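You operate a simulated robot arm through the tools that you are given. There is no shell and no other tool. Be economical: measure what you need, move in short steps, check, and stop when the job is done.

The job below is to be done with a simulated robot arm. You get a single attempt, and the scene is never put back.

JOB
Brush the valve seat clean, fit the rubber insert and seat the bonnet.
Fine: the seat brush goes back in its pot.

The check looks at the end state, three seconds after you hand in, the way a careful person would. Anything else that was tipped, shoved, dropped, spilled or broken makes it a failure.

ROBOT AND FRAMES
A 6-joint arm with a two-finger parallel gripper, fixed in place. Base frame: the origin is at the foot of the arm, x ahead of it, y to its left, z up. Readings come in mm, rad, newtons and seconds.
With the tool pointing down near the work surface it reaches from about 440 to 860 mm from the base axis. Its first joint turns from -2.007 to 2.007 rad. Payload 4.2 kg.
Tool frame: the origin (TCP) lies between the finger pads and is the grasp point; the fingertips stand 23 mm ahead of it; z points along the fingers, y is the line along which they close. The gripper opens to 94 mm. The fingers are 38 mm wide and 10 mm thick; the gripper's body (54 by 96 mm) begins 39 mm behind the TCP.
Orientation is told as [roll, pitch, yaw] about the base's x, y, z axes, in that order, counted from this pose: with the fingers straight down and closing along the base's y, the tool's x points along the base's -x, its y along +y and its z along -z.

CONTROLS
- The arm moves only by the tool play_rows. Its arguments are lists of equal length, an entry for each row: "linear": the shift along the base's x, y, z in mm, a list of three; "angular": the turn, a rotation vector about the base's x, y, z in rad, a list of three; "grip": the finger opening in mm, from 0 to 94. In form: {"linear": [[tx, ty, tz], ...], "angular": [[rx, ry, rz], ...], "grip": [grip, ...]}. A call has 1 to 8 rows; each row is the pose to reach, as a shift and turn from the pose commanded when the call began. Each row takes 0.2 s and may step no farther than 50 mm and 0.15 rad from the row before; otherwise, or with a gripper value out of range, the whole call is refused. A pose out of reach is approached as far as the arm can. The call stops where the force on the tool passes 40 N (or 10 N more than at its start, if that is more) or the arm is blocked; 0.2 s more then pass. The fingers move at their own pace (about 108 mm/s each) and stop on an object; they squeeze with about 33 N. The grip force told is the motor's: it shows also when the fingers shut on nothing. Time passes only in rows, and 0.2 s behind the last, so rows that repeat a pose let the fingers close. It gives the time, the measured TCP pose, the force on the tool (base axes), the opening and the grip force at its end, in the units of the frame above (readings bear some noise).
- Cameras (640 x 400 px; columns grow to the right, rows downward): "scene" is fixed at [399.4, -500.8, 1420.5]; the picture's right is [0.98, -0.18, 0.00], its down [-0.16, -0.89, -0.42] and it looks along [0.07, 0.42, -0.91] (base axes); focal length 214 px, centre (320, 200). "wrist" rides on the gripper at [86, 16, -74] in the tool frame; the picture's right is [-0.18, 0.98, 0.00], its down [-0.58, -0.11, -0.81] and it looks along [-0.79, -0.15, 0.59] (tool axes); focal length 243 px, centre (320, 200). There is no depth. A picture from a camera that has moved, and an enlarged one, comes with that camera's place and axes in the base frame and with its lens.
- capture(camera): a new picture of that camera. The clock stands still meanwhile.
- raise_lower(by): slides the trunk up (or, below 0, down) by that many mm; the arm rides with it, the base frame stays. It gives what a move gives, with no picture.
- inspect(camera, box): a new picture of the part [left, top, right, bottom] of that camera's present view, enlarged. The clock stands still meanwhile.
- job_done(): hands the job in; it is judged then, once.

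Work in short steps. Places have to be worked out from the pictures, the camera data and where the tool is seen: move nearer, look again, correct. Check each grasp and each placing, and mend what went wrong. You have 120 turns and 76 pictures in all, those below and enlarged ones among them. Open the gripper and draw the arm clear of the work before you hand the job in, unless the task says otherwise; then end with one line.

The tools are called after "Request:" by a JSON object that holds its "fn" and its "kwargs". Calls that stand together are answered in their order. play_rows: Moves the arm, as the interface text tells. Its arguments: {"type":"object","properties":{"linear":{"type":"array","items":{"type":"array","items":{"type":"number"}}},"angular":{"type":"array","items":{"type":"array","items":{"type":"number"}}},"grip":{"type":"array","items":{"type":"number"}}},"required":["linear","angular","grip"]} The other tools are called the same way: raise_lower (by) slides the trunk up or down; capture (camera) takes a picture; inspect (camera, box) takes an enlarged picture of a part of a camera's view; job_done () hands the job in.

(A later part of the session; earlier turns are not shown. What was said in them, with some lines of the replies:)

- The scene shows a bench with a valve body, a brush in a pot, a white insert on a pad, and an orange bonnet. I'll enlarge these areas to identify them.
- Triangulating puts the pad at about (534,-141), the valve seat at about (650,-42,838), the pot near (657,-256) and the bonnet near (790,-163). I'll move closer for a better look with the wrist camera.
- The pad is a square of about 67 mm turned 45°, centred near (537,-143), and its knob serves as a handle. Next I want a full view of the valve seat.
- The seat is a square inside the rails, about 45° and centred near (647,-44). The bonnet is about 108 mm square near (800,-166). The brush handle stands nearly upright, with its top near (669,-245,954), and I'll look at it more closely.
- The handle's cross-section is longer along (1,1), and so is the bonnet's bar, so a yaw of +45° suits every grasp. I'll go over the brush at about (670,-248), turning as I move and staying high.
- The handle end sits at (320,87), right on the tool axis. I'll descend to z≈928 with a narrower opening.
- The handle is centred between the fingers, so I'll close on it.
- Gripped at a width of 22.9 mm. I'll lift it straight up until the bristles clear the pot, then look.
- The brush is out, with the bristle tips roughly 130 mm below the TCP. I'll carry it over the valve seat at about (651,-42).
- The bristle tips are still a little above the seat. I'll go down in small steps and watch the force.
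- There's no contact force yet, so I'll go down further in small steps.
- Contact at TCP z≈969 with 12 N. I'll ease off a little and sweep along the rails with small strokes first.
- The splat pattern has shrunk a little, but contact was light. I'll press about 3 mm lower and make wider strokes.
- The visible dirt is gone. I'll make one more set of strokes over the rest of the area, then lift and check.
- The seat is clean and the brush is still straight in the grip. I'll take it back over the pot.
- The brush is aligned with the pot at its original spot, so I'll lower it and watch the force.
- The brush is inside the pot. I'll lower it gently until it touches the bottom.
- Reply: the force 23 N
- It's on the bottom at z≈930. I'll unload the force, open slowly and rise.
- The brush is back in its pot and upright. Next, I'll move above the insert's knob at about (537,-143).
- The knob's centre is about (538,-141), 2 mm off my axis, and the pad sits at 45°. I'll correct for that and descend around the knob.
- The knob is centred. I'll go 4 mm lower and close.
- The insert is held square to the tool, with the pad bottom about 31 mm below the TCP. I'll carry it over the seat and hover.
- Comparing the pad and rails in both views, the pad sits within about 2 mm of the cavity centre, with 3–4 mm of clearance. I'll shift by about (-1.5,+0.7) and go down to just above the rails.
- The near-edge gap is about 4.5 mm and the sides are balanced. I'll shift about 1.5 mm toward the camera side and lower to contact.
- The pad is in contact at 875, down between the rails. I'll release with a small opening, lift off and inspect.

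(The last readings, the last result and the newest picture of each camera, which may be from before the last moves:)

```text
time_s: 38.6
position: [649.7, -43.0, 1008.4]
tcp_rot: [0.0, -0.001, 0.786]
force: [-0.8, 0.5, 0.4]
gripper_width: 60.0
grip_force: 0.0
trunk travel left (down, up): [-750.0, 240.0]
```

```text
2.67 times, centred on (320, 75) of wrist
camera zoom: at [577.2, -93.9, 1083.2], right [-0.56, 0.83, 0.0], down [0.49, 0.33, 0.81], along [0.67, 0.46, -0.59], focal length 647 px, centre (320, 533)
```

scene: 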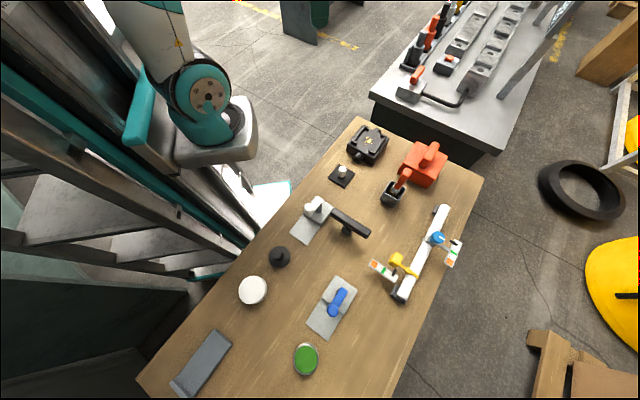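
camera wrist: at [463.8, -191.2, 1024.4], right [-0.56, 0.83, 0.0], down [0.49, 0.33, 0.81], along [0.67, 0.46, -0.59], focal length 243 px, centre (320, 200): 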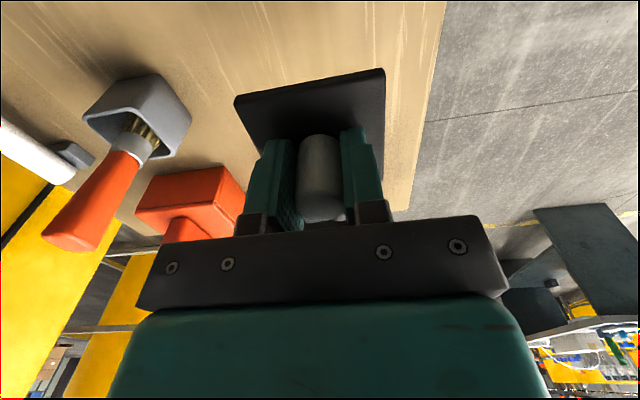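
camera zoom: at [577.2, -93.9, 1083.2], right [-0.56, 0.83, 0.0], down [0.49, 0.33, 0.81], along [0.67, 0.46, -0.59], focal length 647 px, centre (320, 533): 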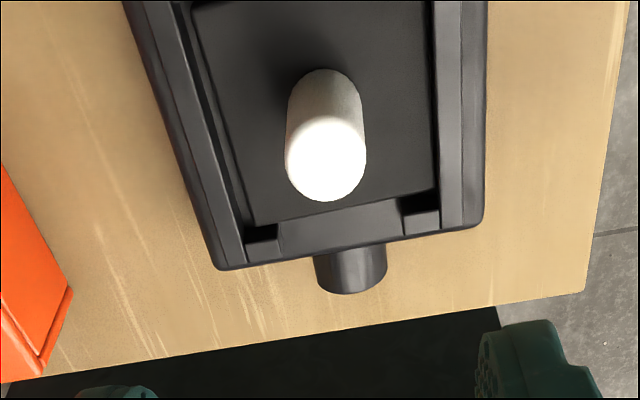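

The insert is seated squarely between the rails. Now I'll move above the bonnet's bar handle, near (795,-166).

Request:
{"fn": "play_rows", "kwargs": {"linear": [[29, -25, 0], [58, -49, 0], [87, -74, 0], [116, -98, 0], [144, -122, 0], [144, -122, 0]], "angular": [[0, 0, 0], [0, 0, 0], [0, 0, 0], [0, 0, 0], [0, 0, 0], [0, 0, 0]], "grip": [60, 60, 60, 60, 60, 60]}}

Request:
{"fn": "inspect", "kwargs": {"camera": "wrist", "box": [200, 0, 440, 150]}}

Request:
{"fn": "inspect", "kwargs": {"camera": "scene", "box": [370, 110, 490, 210]}}

```text
time_s: 40.0
position: [789.7, -164.4, 1004.9]
tcp_rot: [0.001, 0.0, 0.786]
force: [0.0, -0.8, 1.1]
gripper_width: 60.1
grip_force: 0.1
trunk travel left (down, up): [-750.0, 240.0]
```

```text
2.67 times, centred on (320, 75) of wrist
camera zoom: at [718.4, -214.9, 1080.9], right [-0.57, 0.82, 0.0], down [0.49, 0.33, 0.81], along [0.67, 0.46, -0.59], focal length 647 px, centre (320, 533)
```

zoom: 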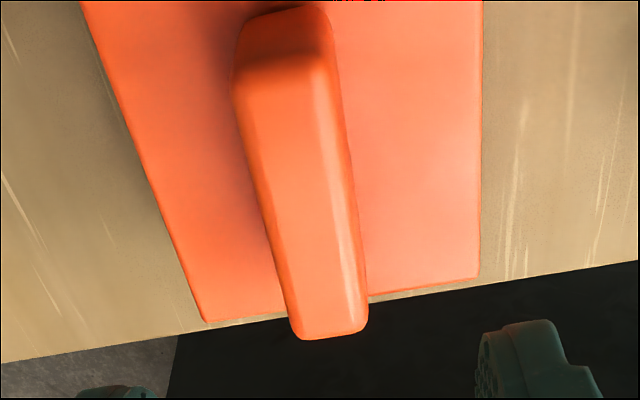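

```text
4.00 times, centred on (430, 160) of scene
camera zoom: at [399.4, -500.8, 1420.5], right [0.98, -0.18, 0.0], down [-0.16, -0.89, -0.42], along [0.07, 0.42, -0.91], focal length 858 px, centre (-120, 360)
```

zoom: 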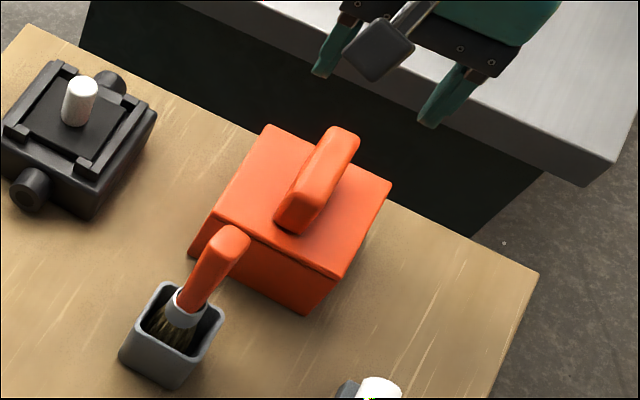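

The bar is about 24 mm wide and runs along the tool x axis. Its centre is at tool (-9,-5), i.e. about (799,-162), with its top near z 889. I'll shift over it and descend partway to check reach.

Request:
{"fn": "play_rows", "kwargs": {"linear": [[5, 1.5, -15], [9, 2.6, -35], [9, 2.6, -55], [9, 2.6, -55]], "angular": [[0, 0, 0], [0, 0, 0], [0, 0, 0], [0, 0, 0]], "grip": [60, 60, 60, 60]}}

Request:
{"fn": "inspect", "kwargs": {"camera": "wrist", "box": [200, 20, 440, 170]}}

```text
time_s: 41.0
position: [802.1, -162.1, 951.7]
tcp_rot: [0.0, 0.0, 0.784]
force: [0.0, 0.2, 0.2]
gripper_width: 59.9
grip_force: 0.1
trunk travel left (down, up): [-750.0, 240.0]
```

```text
2.67 times, centred on (320, 95) of wrist
camera zoom: at [727.7, -212.2, 1026.9], right [-0.56, 0.83, 0.0], down [0.49, 0.33, 0.81], along [0.67, 0.46, -0.59], focal length 647 px, centre (320, 480)
```

zoom: 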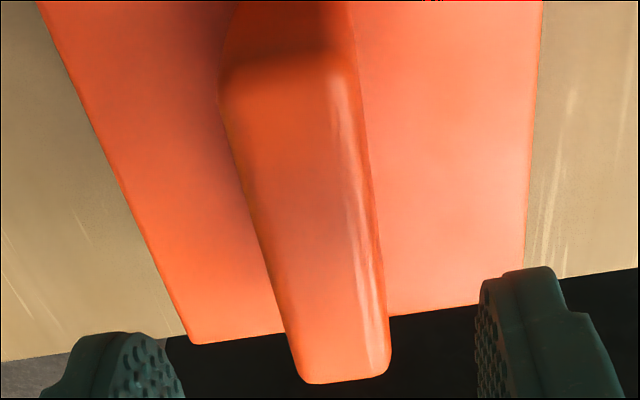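

The bar is now centred between the fingers. I'll shift about 5 mm along it and descend so the tips sit just above the top plate.

Request:
{"fn": "play_rows", "kwargs": {"linear": [[3, 2, -20], [3, 2, -40], [3, 2, -55], [3, 2, -64], [3, 2, -64]], "angular": [[0, 0, 0], [0, 0, 0], [0, 0, 0], [0, 0, 0], [0, 0, 0]], "grip": [60, 60, 60, 60, 60]}}

Request:
{"fn": "capture", "kwargs": {"camera": "wrist"}}

Request:
{"fn": "inspect", "kwargs": {"camera": "scene", "box": [370, 110, 490, 210]}}

```text
time_s: 42.2
position: [805.3, -159.0, 888.9]
tcp_rot: [0.0, 0.002, 0.784]
force: [0.3, 0.4, -0.3]
gripper_width: 60.1
grip_force: 0.0
trunk travel left (down, up): [-750.0, 240.0]
```

```text
33 pictures are left
camera wrist: at [732.3, -210.1, 962.8], right [-0.56, 0.83, 0.0], down [0.49, 0.33, 0.81], along [0.67, 0.46, -0.59], focal length 243 px, centre (320, 200)
```

wrist: 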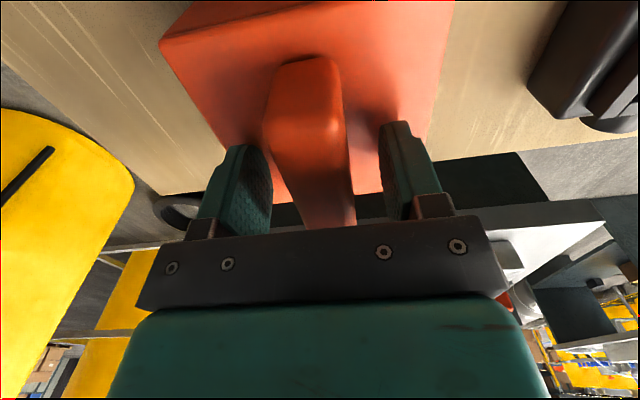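

```text
4.00 times, centred on (430, 160) of scene
camera zoom: at [399.4, -500.8, 1420.5], right [0.98, -0.18, 0.0], down [-0.16, -0.89, -0.42], along [0.07, 0.42, -0.91], focal length 858 px, centre (-120, 360)
```

zoom: 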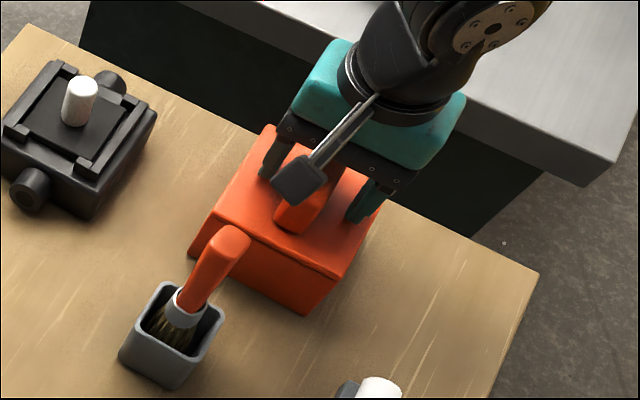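

The bar is centred to within a millimetre. I'll go 3 mm lower and close.

Request:
{"fn": "play_rows", "kwargs": {"linear": [[0, 0, -2], [0, 0, -4], [0, 0, -4], [0, 0, -4], [0, 0, -4], [0, 0, -4]], "angular": [[0, 0, 0], [0, 0, 0], [0, 0, 0], [0, 0, 0], [0, 0, 0], [0, 0, 0]], "grip": [60, 60, 30, 10, 0, 0]}}

Request:
{"fn": "play_rows", "kwargs": {"linear": [[0, 0, 5], [0, 0, 10], [0, 0, 15], [0, 0, 15]], "angular": [[0, 0, 0], [0, 0, 0], [0, 0, 0], [0, 0, 0]], "grip": [0, 0, 0, 0]}}

Request:
{"fn": "inspect", "kwargs": {"camera": "scene", "box": [370, 110, 490, 210]}}

```text
time_s: 43.6
position: [806.2, -159.7, 885.6]
tcp_rot: [-0.004, -0.004, 0.786]
force: [8.8, -2.2, 23.6]
gripper_width: 25.5
grip_force: 33.1
trunk travel left (down, up): [-750.0, 240.0]
```

```text
time_s: 44.6
position: [804.2, -159.2, 898.1]
tcp_rot: [0.001, -0.002, 0.785]
force: [-0.4, 0.4, -0.5]
gripper_width: 25.6
grip_force: 32.9
trunk travel left (down, up): [-750.0, 240.0]
```

```text
4.00 times, centred on (430, 160) of scene
camera zoom: at [399.4, -500.8, 1420.5], right [0.98, -0.18, 0.0], down [-0.16, -0.89, -0.42], along [0.07, 0.42, -0.91], focal length 858 px, centre (-120, 360)
```

zoom: 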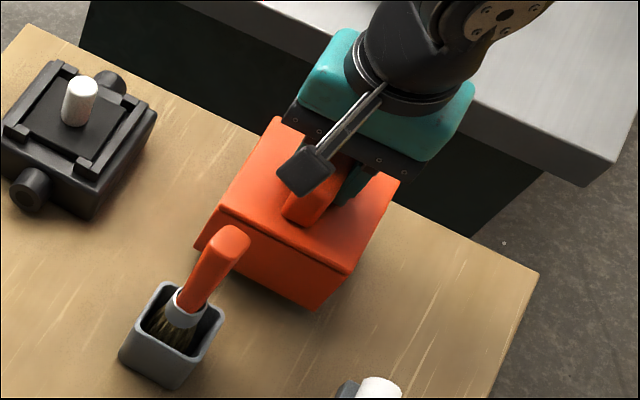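

The bonnet is gripped and lifting level. Its bottom is about 86 mm below the TCP, so I'll lift to TCP z≈995 to clear the knob, then check the underside.

Request:
{"fn": "play_rows", "kwargs": {"linear": [[0, 0, 20], [0, 0, 40], [0, 0, 60], [0, 0, 80], [0, 0, 97], [0, 0, 97]], "angular": [[0, 0, 0], [0, 0, 0], [0, 0, 0], [0, 0, 0], [0, 0, 0], [0, 0, 0]], "grip": [0, 0, 0, 0, 0, 0]}}

Request:
{"fn": "inspect", "kwargs": {"camera": "scene", "box": [370, 90, 490, 190]}}

Request:
{"fn": "capture", "kwargs": {"camera": "wrist"}}

```text
time_s: 46.0
position: [802.6, -159.9, 993.6]
tcp_rot: [-0.001, 0.0, 0.786]
force: [0.3, 0.5, -1.3]
gripper_width: 25.9
grip_force: 33.1
trunk travel left (down, up): [-750.0, 240.0]
```

```text
4.00 times, centred on (430, 140) of scene
camera zoom: at [399.4, -500.8, 1420.5], right [0.98, -0.18, 0.0], down [-0.16, -0.89, -0.42], along [0.07, 0.42, -0.91], focal length 858 px, centre (-120, 440)
```

zoom: 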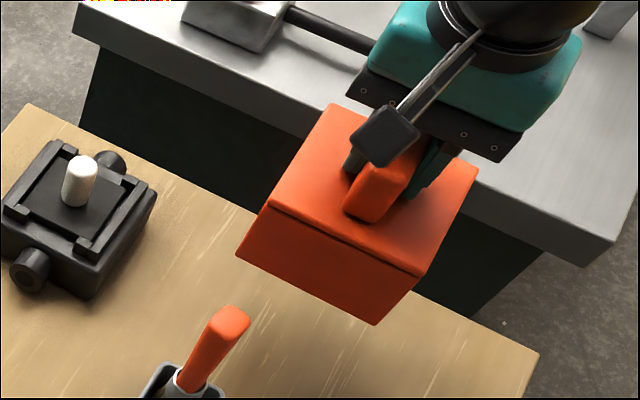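

```text
29 pictures are left
camera wrist: at [730.4, -210.1, 1069.7], right [-0.56, 0.83, 0.0], down [0.49, 0.33, 0.81], along [0.67, 0.46, -0.59], focal length 243 px, centre (320, 200)
```

wrist: 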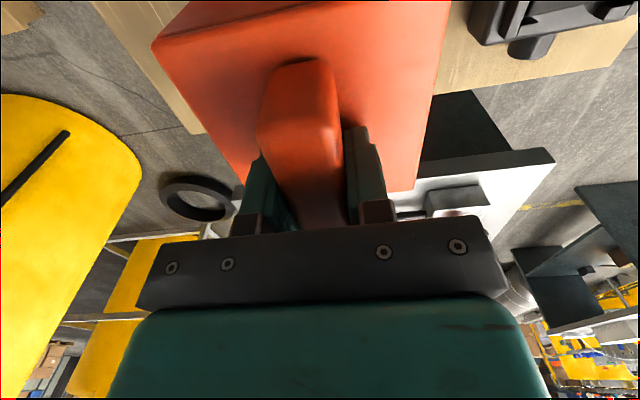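

The bonnet hangs level, with its centre about 6 mm toward the camera side of the TCP. I'll carry it over the valve to TCP ≈(654.5,-39), with its bottom above the knob.

Request:
{"fn": "play_rows", "kwargs": {"linear": [[-25, 20, 3], [-50, 41, 5], [-75, 62, 5], [-100, 82, 5], [-125, 103, 5], [-148, 121, 5], [-148, 121, 5]], "angular": [[0, 0, 0], [0, 0, 0], [0, 0, 0], [0, 0, 0], [0, 0, 0], [0, 0, 0], [0, 0, 0]], "grip": [0, 0, 0, 0, 0, 0, 0]}}

Request:
{"fn": "inspect", "kwargs": {"camera": "scene", "box": [320, 80, 420, 160]}}

Request:
{"fn": "capture", "kwargs": {"camera": "wrist"}}

```text
time_s: 47.6
position: [656.9, -36.4, 1004.1]
tcp_rot: [0.0, 0.0, 0.784]
force: [-0.2, 0.1, -2.5]
gripper_width: 25.5
grip_force: 33.1
trunk travel left (down, up): [-750.0, 240.0]
```

```text
5.00 times, centred on (370, 120) of scene
camera zoom: at [399.4, -500.8, 1420.5], right [0.98, -0.18, 0.0], down [-0.16, -0.89, -0.42], along [0.07, 0.42, -0.91], focal length 1072 px, centre (70, 600)
```

zoom: 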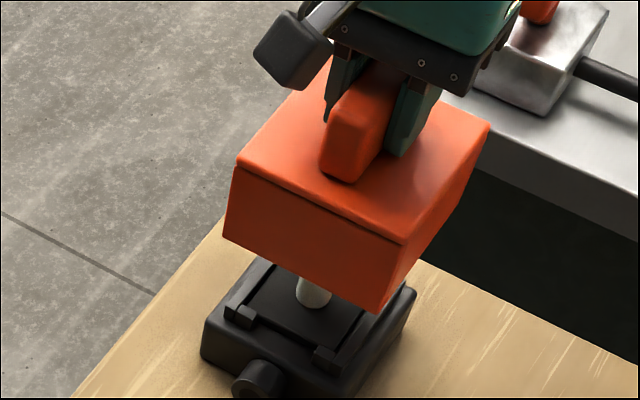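

```text
27 pictures are left
camera wrist: at [583.7, -88.8, 1077.8], right [-0.56, 0.83, 0.0], down [0.49, 0.33, 0.81], along [0.67, 0.46, -0.59], focal length 243 px, centre (320, 200)
```

wrist: 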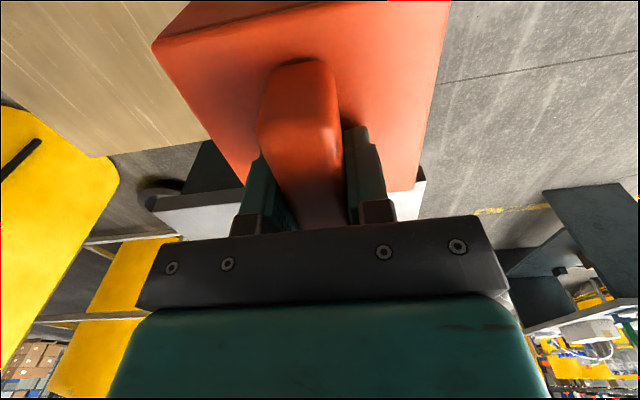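

I'll lower it a bit to sit just above the knob and let it settle for an accurate comparison.

Request:
{"fn": "play_rows", "kwargs": {"linear": [[0, 0, -5], [0, 0, -9], [0, 0, -9], [0, 0, -9]], "angular": [[0, 0, 0], [0, 0, 0], [0, 0, 0], [0, 0, 0]], "grip": [0, 0, 0, 0]}}

Request:
{"fn": "inspect", "kwargs": {"camera": "scene", "box": [330, 100, 410, 150]}}

Request:
{"fn": "inspect", "kwargs": {"camera": "wrist", "box": [130, 0, 480, 219]}}

```text
time_s: 48.6
position: [656.5, -38.1, 992.4]
tcp_rot: [0.0, 0.0, 0.784]
force: [0.2, -0.1, -1.1]
gripper_width: 25.2
grip_force: 33.3
trunk travel left (down, up): [-750.0, 240.0]
```

```text
8.00 times, centred on (370, 125) of scene
camera zoom: at [399.4, -500.8, 1420.5], right [0.98, -0.18, 0.0], down [-0.16, -0.89, -0.42], along [0.07, 0.42, -0.91], focal length 1716 px, centre (-80, 800)
```

zoom: 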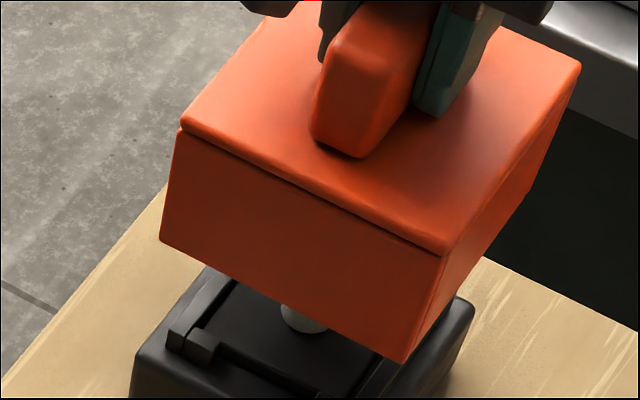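

```text
1.83 times, centred on (305, 110) of wrist
camera zoom: at [583.1, -89.4, 1067.2], right [-0.56, 0.83, 0.0], down [0.49, 0.33, 0.81], along [0.67, 0.46, -0.59], focal length 443 px, centre (347, 365)
```

zoom: 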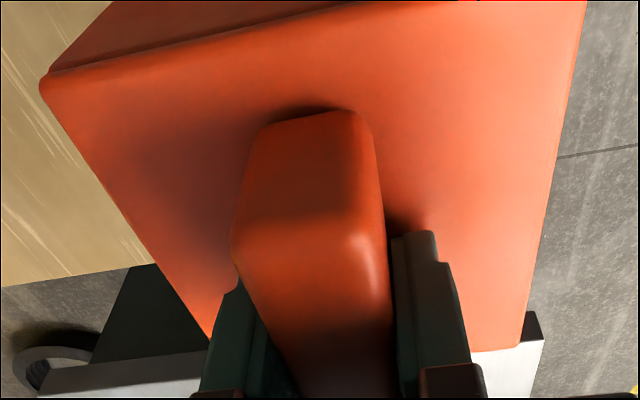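

The wrist view puts the bonnet's centre within about 1.5 mm of the valve's, and the scene view agrees to about 2 mm. I'll shift (-1.5,+0.9) and go down to just above the rails.

Request:
{"fn": "play_rows", "kwargs": {"linear": [[-1.5, 0.9, 0], [-1.5, 0.9, -12], [-1.5, 0.9, -24], [-1.5, 0.9, -34], [-1.5, 0.9, -43], [-1.5, 0.9, -43], [-1.5, 0.9, -43]], "angular": [[0, 0, 0], [0, 0, 0], [0, 0, 0], [0, 0, 0], [0, 0, 0], [0, 0, 0], [0, 0, 0]], "grip": [0, 0, 0, 0, 0, 0, 0]}}

Request:
{"fn": "inspect", "kwargs": {"camera": "scene", "box": [330, 110, 410, 160]}}

Request:
{"fn": "capture", "kwargs": {"camera": "wrist"}}

```text
time_s: 50.2
position: [654.5, -38.8, 948.2]
tcp_rot: [0.0, -0.001, 0.786]
force: [-0.7, 0.0, -0.8]
gripper_width: 25.7
grip_force: 33.4
trunk travel left (down, up): [-750.0, 240.0]
```

```text
8.00 times, centred on (370, 135) of scene
camera zoom: at [399.4, -500.8, 1420.5], right [0.98, -0.18, 0.0], down [-0.16, -0.89, -0.42], along [0.07, 0.42, -0.91], focal length 1716 px, centre (-80, 720)
```

zoom: 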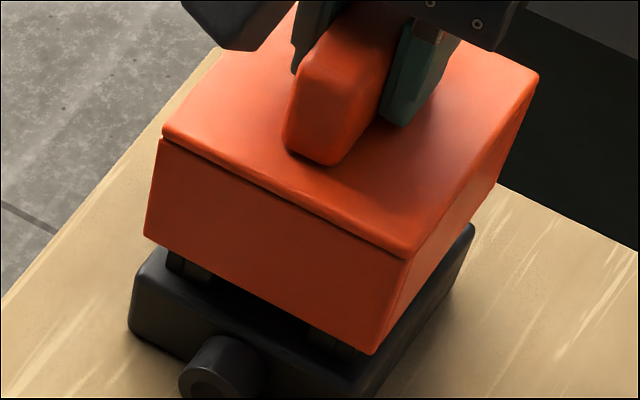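

```text
23 pictures are left
camera wrist: at [582.2, -88.8, 1023.5], right [-0.56, 0.83, 0.0], down [0.49, 0.33, 0.81], along [0.67, 0.46, -0.59], focal length 243 px, centre (320, 200)
```

wrist: 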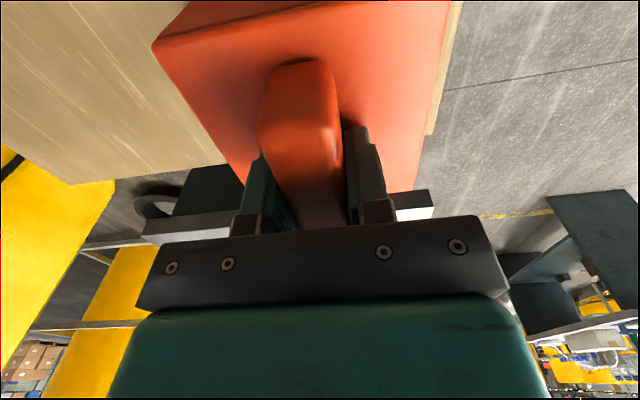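

Alignment is within about 1.5 mm. I'll make a small correction and lower gently, watching the force.

Request:
{"fn": "play_rows", "kwargs": {"linear": [[-0.6, 0.7, -2], [-0.6, 0.7, -5], [-0.6, 0.7, -8], [-0.6, 0.7, -11], [-0.6, 0.7, -14], [-0.6, 0.7, -14]], "angular": [[0, 0, 0], [0, 0, 0], [0, 0, 0], [0, 0, 0], [0, 0, 0], [0, 0, 0]], "grip": [0, 0, 0, 0, 0, 0]}}

Request:
{"fn": "inspect", "kwargs": {"camera": "scene", "box": [330, 110, 410, 160]}}

```text
time_s: 51.6
position: [655.3, -37.0, 934.7]
tcp_rot: [0.001, 0.0, 0.785]
force: [-0.1, 0.8, -1.3]
gripper_width: 25.8
grip_force: 33.7
trunk travel left (down, up): [-750.0, 240.0]
```

```text
8.00 times, centred on (370, 135) of scene
camera zoom: at [399.4, -500.8, 1420.5], right [0.98, -0.18, 0.0], down [-0.16, -0.89, -0.42], along [0.07, 0.42, -0.91], focal length 1716 px, centre (-80, 720)
```

zoom: 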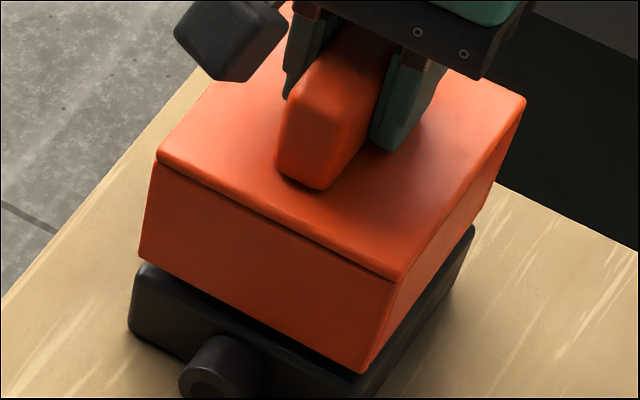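

There's no contact at a bottom height of about 849, so the skirt has passed the rail tops. I'll continue down to seat it.

Request:
{"fn": "play_rows", "kwargs": {"linear": [[0, 0, -2], [0, 0, -4], [0, 0, -6], [0, 0, -8], [0, 0, -8]], "angular": [[0, 0, 0], [0, 0, 0], [0, 0, 0], [0, 0, 0], [0, 0, 0]], "grip": [0, 0, 0, 0, 0]}}

Request:
{"fn": "inspect", "kwargs": {"camera": "scene", "box": [330, 110, 410, 160]}}

```text
time_s: 52.8
position: [654.3, -38.5, 926.9]
tcp_rot: [0.001, 0.001, 0.785]
force: [0.1, -0.7, -0.9]
gripper_width: 25.7
grip_force: 33.0
trunk travel left (down, up): [-750.0, 240.0]
```

```text
8.00 times, centred on (370, 135) of scene
camera zoom: at [399.4, -500.8, 1420.5], right [0.98, -0.18, 0.0], down [-0.16, -0.89, -0.42], along [0.07, 0.42, -0.91], focal length 1716 px, centre (-80, 720)
```

zoom: 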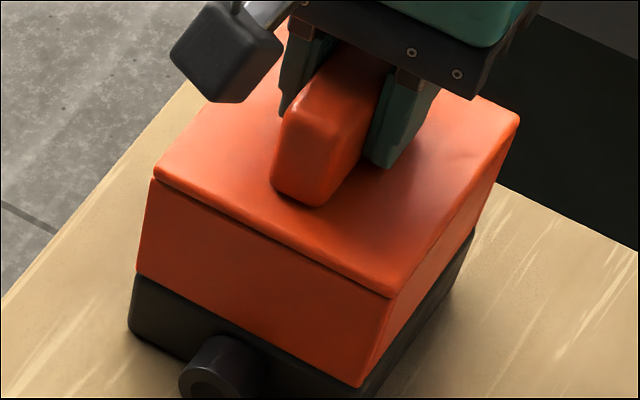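

It's nearly flush with the body, but there's no contact force yet. I'll take a few more millimetres.

Request:
{"fn": "play_rows", "kwargs": {"linear": [[0, 0, -2], [0, 0, -3.5], [0, 0, -5], [0, 0, -5]], "angular": [[0, 0, 0], [0, 0, 0], [0, 0, 0], [0, 0, 0]], "grip": [0, 0, 0, 0]}}

Request:
{"fn": "inspect", "kwargs": {"camera": "scene", "box": [330, 110, 410, 160]}}

```text
time_s: 53.6
position: [655.8, -37.9, 926.0]
tcp_rot: [-0.002, -0.005, 0.786]
force: [-1.4, -0.9, 24.5]
gripper_width: 25.7
grip_force: 33.2
trunk travel left (down, up): [-750.0, 240.0]
stopped in row 3: the force on the tool passed its limit (the readings are from after the stop); the commanded pose is now the measured one
```

```text
8.00 times, centred on (370, 135) of scene
camera zoom: at [399.4, -500.8, 1420.5], right [0.98, -0.18, 0.0], down [-0.16, -0.89, -0.42], along [0.07, 0.42, -0.91], focal length 1716 px, centre (-80, 720)
```

zoom: 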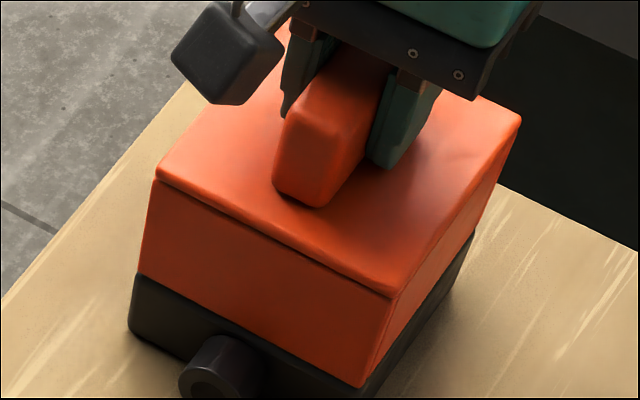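

It contacts firmly at 926 and the skirt looks flush on the body all round. I'll unload, open slightly and rise.

Request:
{"fn": "play_rows", "kwargs": {"linear": [[0, 0, 1], [0, 0, 1], [0, 0, 1], [0, 0, 1], [0, 0, 1]], "angular": [[0, 0, 0], [0, 0, 0], [0, 0, 0], [0, 0, 0], [0, 0, 0]], "grip": [0, 30, 45, 55, 55]}}

Request:
{"fn": "play_rows", "kwargs": {"linear": [[0, 0, 20], [0, 0, 60], [0, 0, 100], [-20, 0, 130], [-50, 0, 150], [-80, 0, 150]], "angular": [[0, 0, 0], [0, 0, 0], [0, 0, 0], [0, 0, 0], [0, 0, 0], [0, 0, 0]], "grip": [55, 55, 55, 55, 55, 55]}}

Request:
{"fn": "inspect", "kwargs": {"camera": "scene", "box": [330, 110, 410, 160]}}

Request:
{"fn": "capture", "kwargs": {"camera": "wrist"}}

Request:
{"fn": "capture", "kwargs": {"camera": "scene"}}

```text
time_s: 54.8
position: [655.1, -37.6, 925.2]
tcp_rot: [-0.005, -0.006, 0.783]
force: [10.8, -8.5, 30.3]
gripper_width: 49.7
grip_force: 0.0
trunk travel left (down, up): [-750.0, 240.0]
```

```text
time_s: 56.2
position: [576.4, -38.1, 1073.7]
tcp_rot: [-0.002, -0.001, 0.786]
force: [0.7, 0.3, 0.1]
gripper_width: 55.0
grip_force: 0.1
trunk travel left (down, up): [-750.0, 240.0]
```

```text
8.00 times, centred on (370, 135) of scene
camera zoom: at [399.4, -500.8, 1420.5], right [0.98, -0.18, 0.0], down [-0.16, -0.89, -0.42], along [0.07, 0.42, -0.91], focal length 1716 px, centre (-80, 720)
```

zoom: 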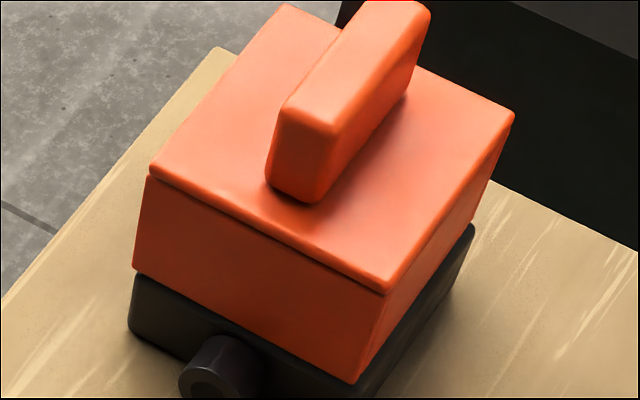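

```text
18 pictures are left
camera wrist: at [503.4, -89.0, 1148.8], right [-0.56, 0.83, 0.0], down [0.49, 0.33, 0.81], along [0.67, 0.46, -0.59], focal length 243 px, centre (320, 200)
```

wrist: 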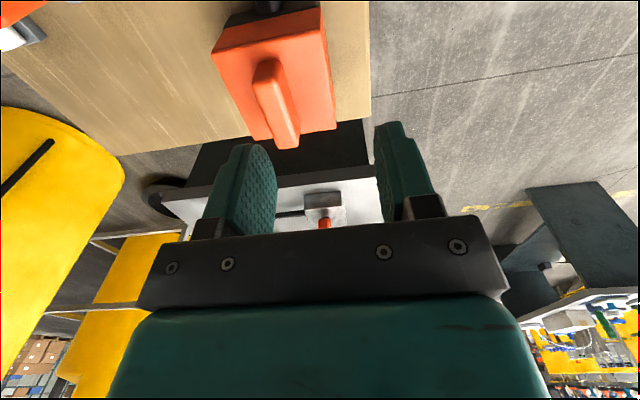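

```text
17 pictures are left
```

scene: 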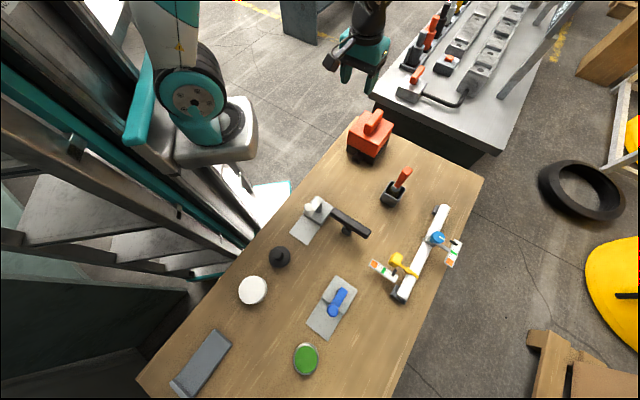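

The bonnet is on and released, but it shifted a couple of millimetres as the fingers opened. I'll check from closer that it sits level, without a gap.

Request:
{"fn": "play_rows", "kwargs": {"linear": [[-5, -30, -20], [-10, -60, -60], [-15, -90, -100], [-15, -92, -140], [-15, -92, -140]], "angular": [[0, 0, 0], [0, 0, 0], [0, 0, 0], [0, 0, 0], [0, 0, 0]], "grip": [94, 94, 94, 94, 94]}}

Request:
{"fn": "inspect", "kwargs": {"camera": "wrist", "box": [220, 80, 420, 230]}}

Request:
{"fn": "inspect", "kwargs": {"camera": "scene", "box": [338, 120, 402, 170]}}

```text
refused: row 2 steps farther than a row can; nothing moved
```

```text
2.67 times, centred on (320, 155) of wrist
camera zoom: at [503.4, -89.0, 1148.8], right [-0.56, 0.83, 0.0], down [0.49, 0.33, 0.81], along [0.67, 0.46, -0.59], focal length 647 px, centre (320, 320)
```

zoom: 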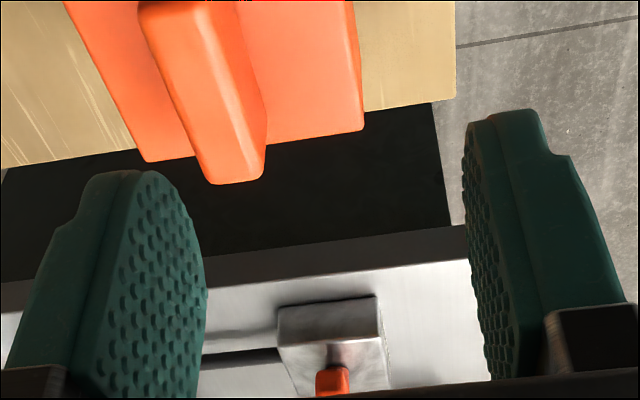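

```text
8.00 times, centred on (370, 145) of scene
camera zoom: at [399.4, -500.8, 1420.5], right [0.98, -0.18, 0.0], down [-0.16, -0.89, -0.42], along [0.07, 0.42, -0.91], focal length 1716 px, centre (-80, 640)
```

zoom: 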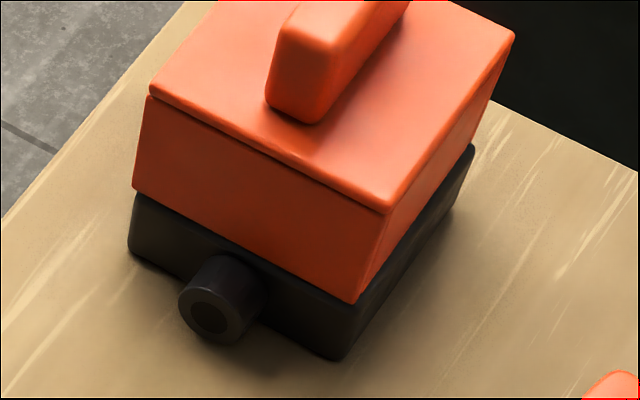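

The move was refused because one step was too long, so I'll repeat it in smaller steps.

Request:
{"fn": "play_rows", "kwargs": {"linear": [[-5, -20, -30], [-10, -40, -65], [-15, -65, -100], [-15, -92, -130], [-15, -92, -140], [-15, -92, -140]], "angular": [[0, 0, 0], [0, 0, 0], [0, 0, 0], [0, 0, 0], [0, 0, 0], [0, 0, 0]], "grip": [94, 94, 94, 94, 94, 94]}}

Request:
{"fn": "inspect", "kwargs": {"camera": "wrist", "box": [200, 60, 440, 225]}}

```text
time_s: 57.6
position: [560.6, -129.8, 934.2]
tcp_rot: [0.0, -0.002, 0.785]
force: [-0.3, 0.3, -0.1]
gripper_width: 93.9
grip_force: 0.2
trunk travel left (down, up): [-750.0, 240.0]
```

```text
2.42 times, centred on (320, 142) of wrist
camera zoom: at [487.5, -181.5, 1008.9], right [-0.56, 0.83, 0.0], down [0.49, 0.33, 0.81], along [0.67, 0.46, -0.59], focal length 588 px, centre (320, 339)
```

zoom: 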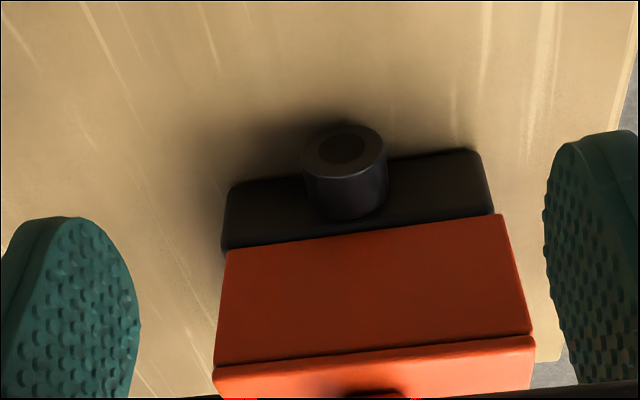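

The bonnet's bottom edge is level (about 839 at both ends), flush on the body, and only about 2 mm off centre, which is within its play. I'll raise the arm clear and take a last look.

Request:
{"fn": "play_rows", "kwargs": {"linear": [[-10, 10, 40], [-20, 30, 80], [-30, 60, 120], [-40, 90, 150], [-40, 110, 180], [-40, 110, 180]], "angular": [[0, 0, 0], [0, 0, 0], [0, 0, 0], [0, 0, 0], [0, 0, 0], [0, 0, 0]], "grip": [94, 94, 94, 94, 94, 94]}}

Request:
{"fn": "inspect", "kwargs": {"camera": "scene", "box": [270, 100, 470, 225]}}

```text
refused: row 3 steps farther than a row can; nothing moved
```

```text
3.20 times, centred on (370, 162) of scene
camera zoom: at [399.4, -500.8, 1420.5], right [0.98, -0.18, 0.0], down [-0.16, -0.89, -0.42], along [0.07, 0.42, -0.91], focal length 686 px, centre (160, 320)
```

zoom: 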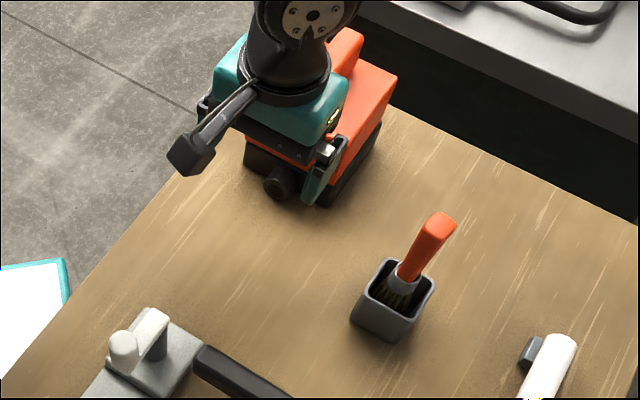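

The step was too long again, so I'll retreat straight up in smaller steps, moving slightly back.

Request:
{"fn": "play_rows", "kwargs": {"linear": [[-8, -4, 35], [-16, -8, 70], [-24, -8, 105], [-30, -8, 140], [-30, -8, 170], [-30, -8, 170]], "angular": [[0, 0, 0], [0, 0, 0], [0, 0, 0], [0, 0, 0], [0, 0, 0], [0, 0, 0]], "grip": [94, 94, 94, 94, 94, 94]}}

Request:
{"fn": "inspect", "kwargs": {"camera": "scene", "box": [270, 100, 470, 225]}}

```text
time_s: 59.0
position: [529.1, -137.1, 1104.5]
tcp_rot: [-0.003, -0.001, 0.787]
force: [0.6, -0.5, -0.6]
gripper_width: 93.9
grip_force: 0.0
trunk travel left (down, up): [-750.0, 240.0]
```

```text
3.20 times, centred on (370, 162) of scene
camera zoom: at [399.4, -500.8, 1420.5], right [0.98, -0.18, 0.0], down [-0.16, -0.89, -0.42], along [0.07, 0.42, -0.91], focal length 686 px, centre (160, 320)
```

zoom: 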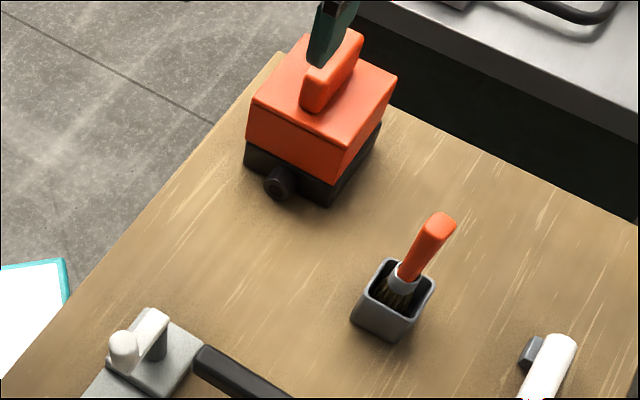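

The bonnet is on, the brush stands in its pot, the other items look undisturbed, and the arm is clear with the gripper open. I'm handing in.

Request:
{"fn": "job_done", "kwargs": {}}

```text
The job is handed in.
```

The valve seat is brushed clean, the rubber insert is fitted, the bonnet is seated level (about 2 mm off centre), and the seat brush is back in its pot.
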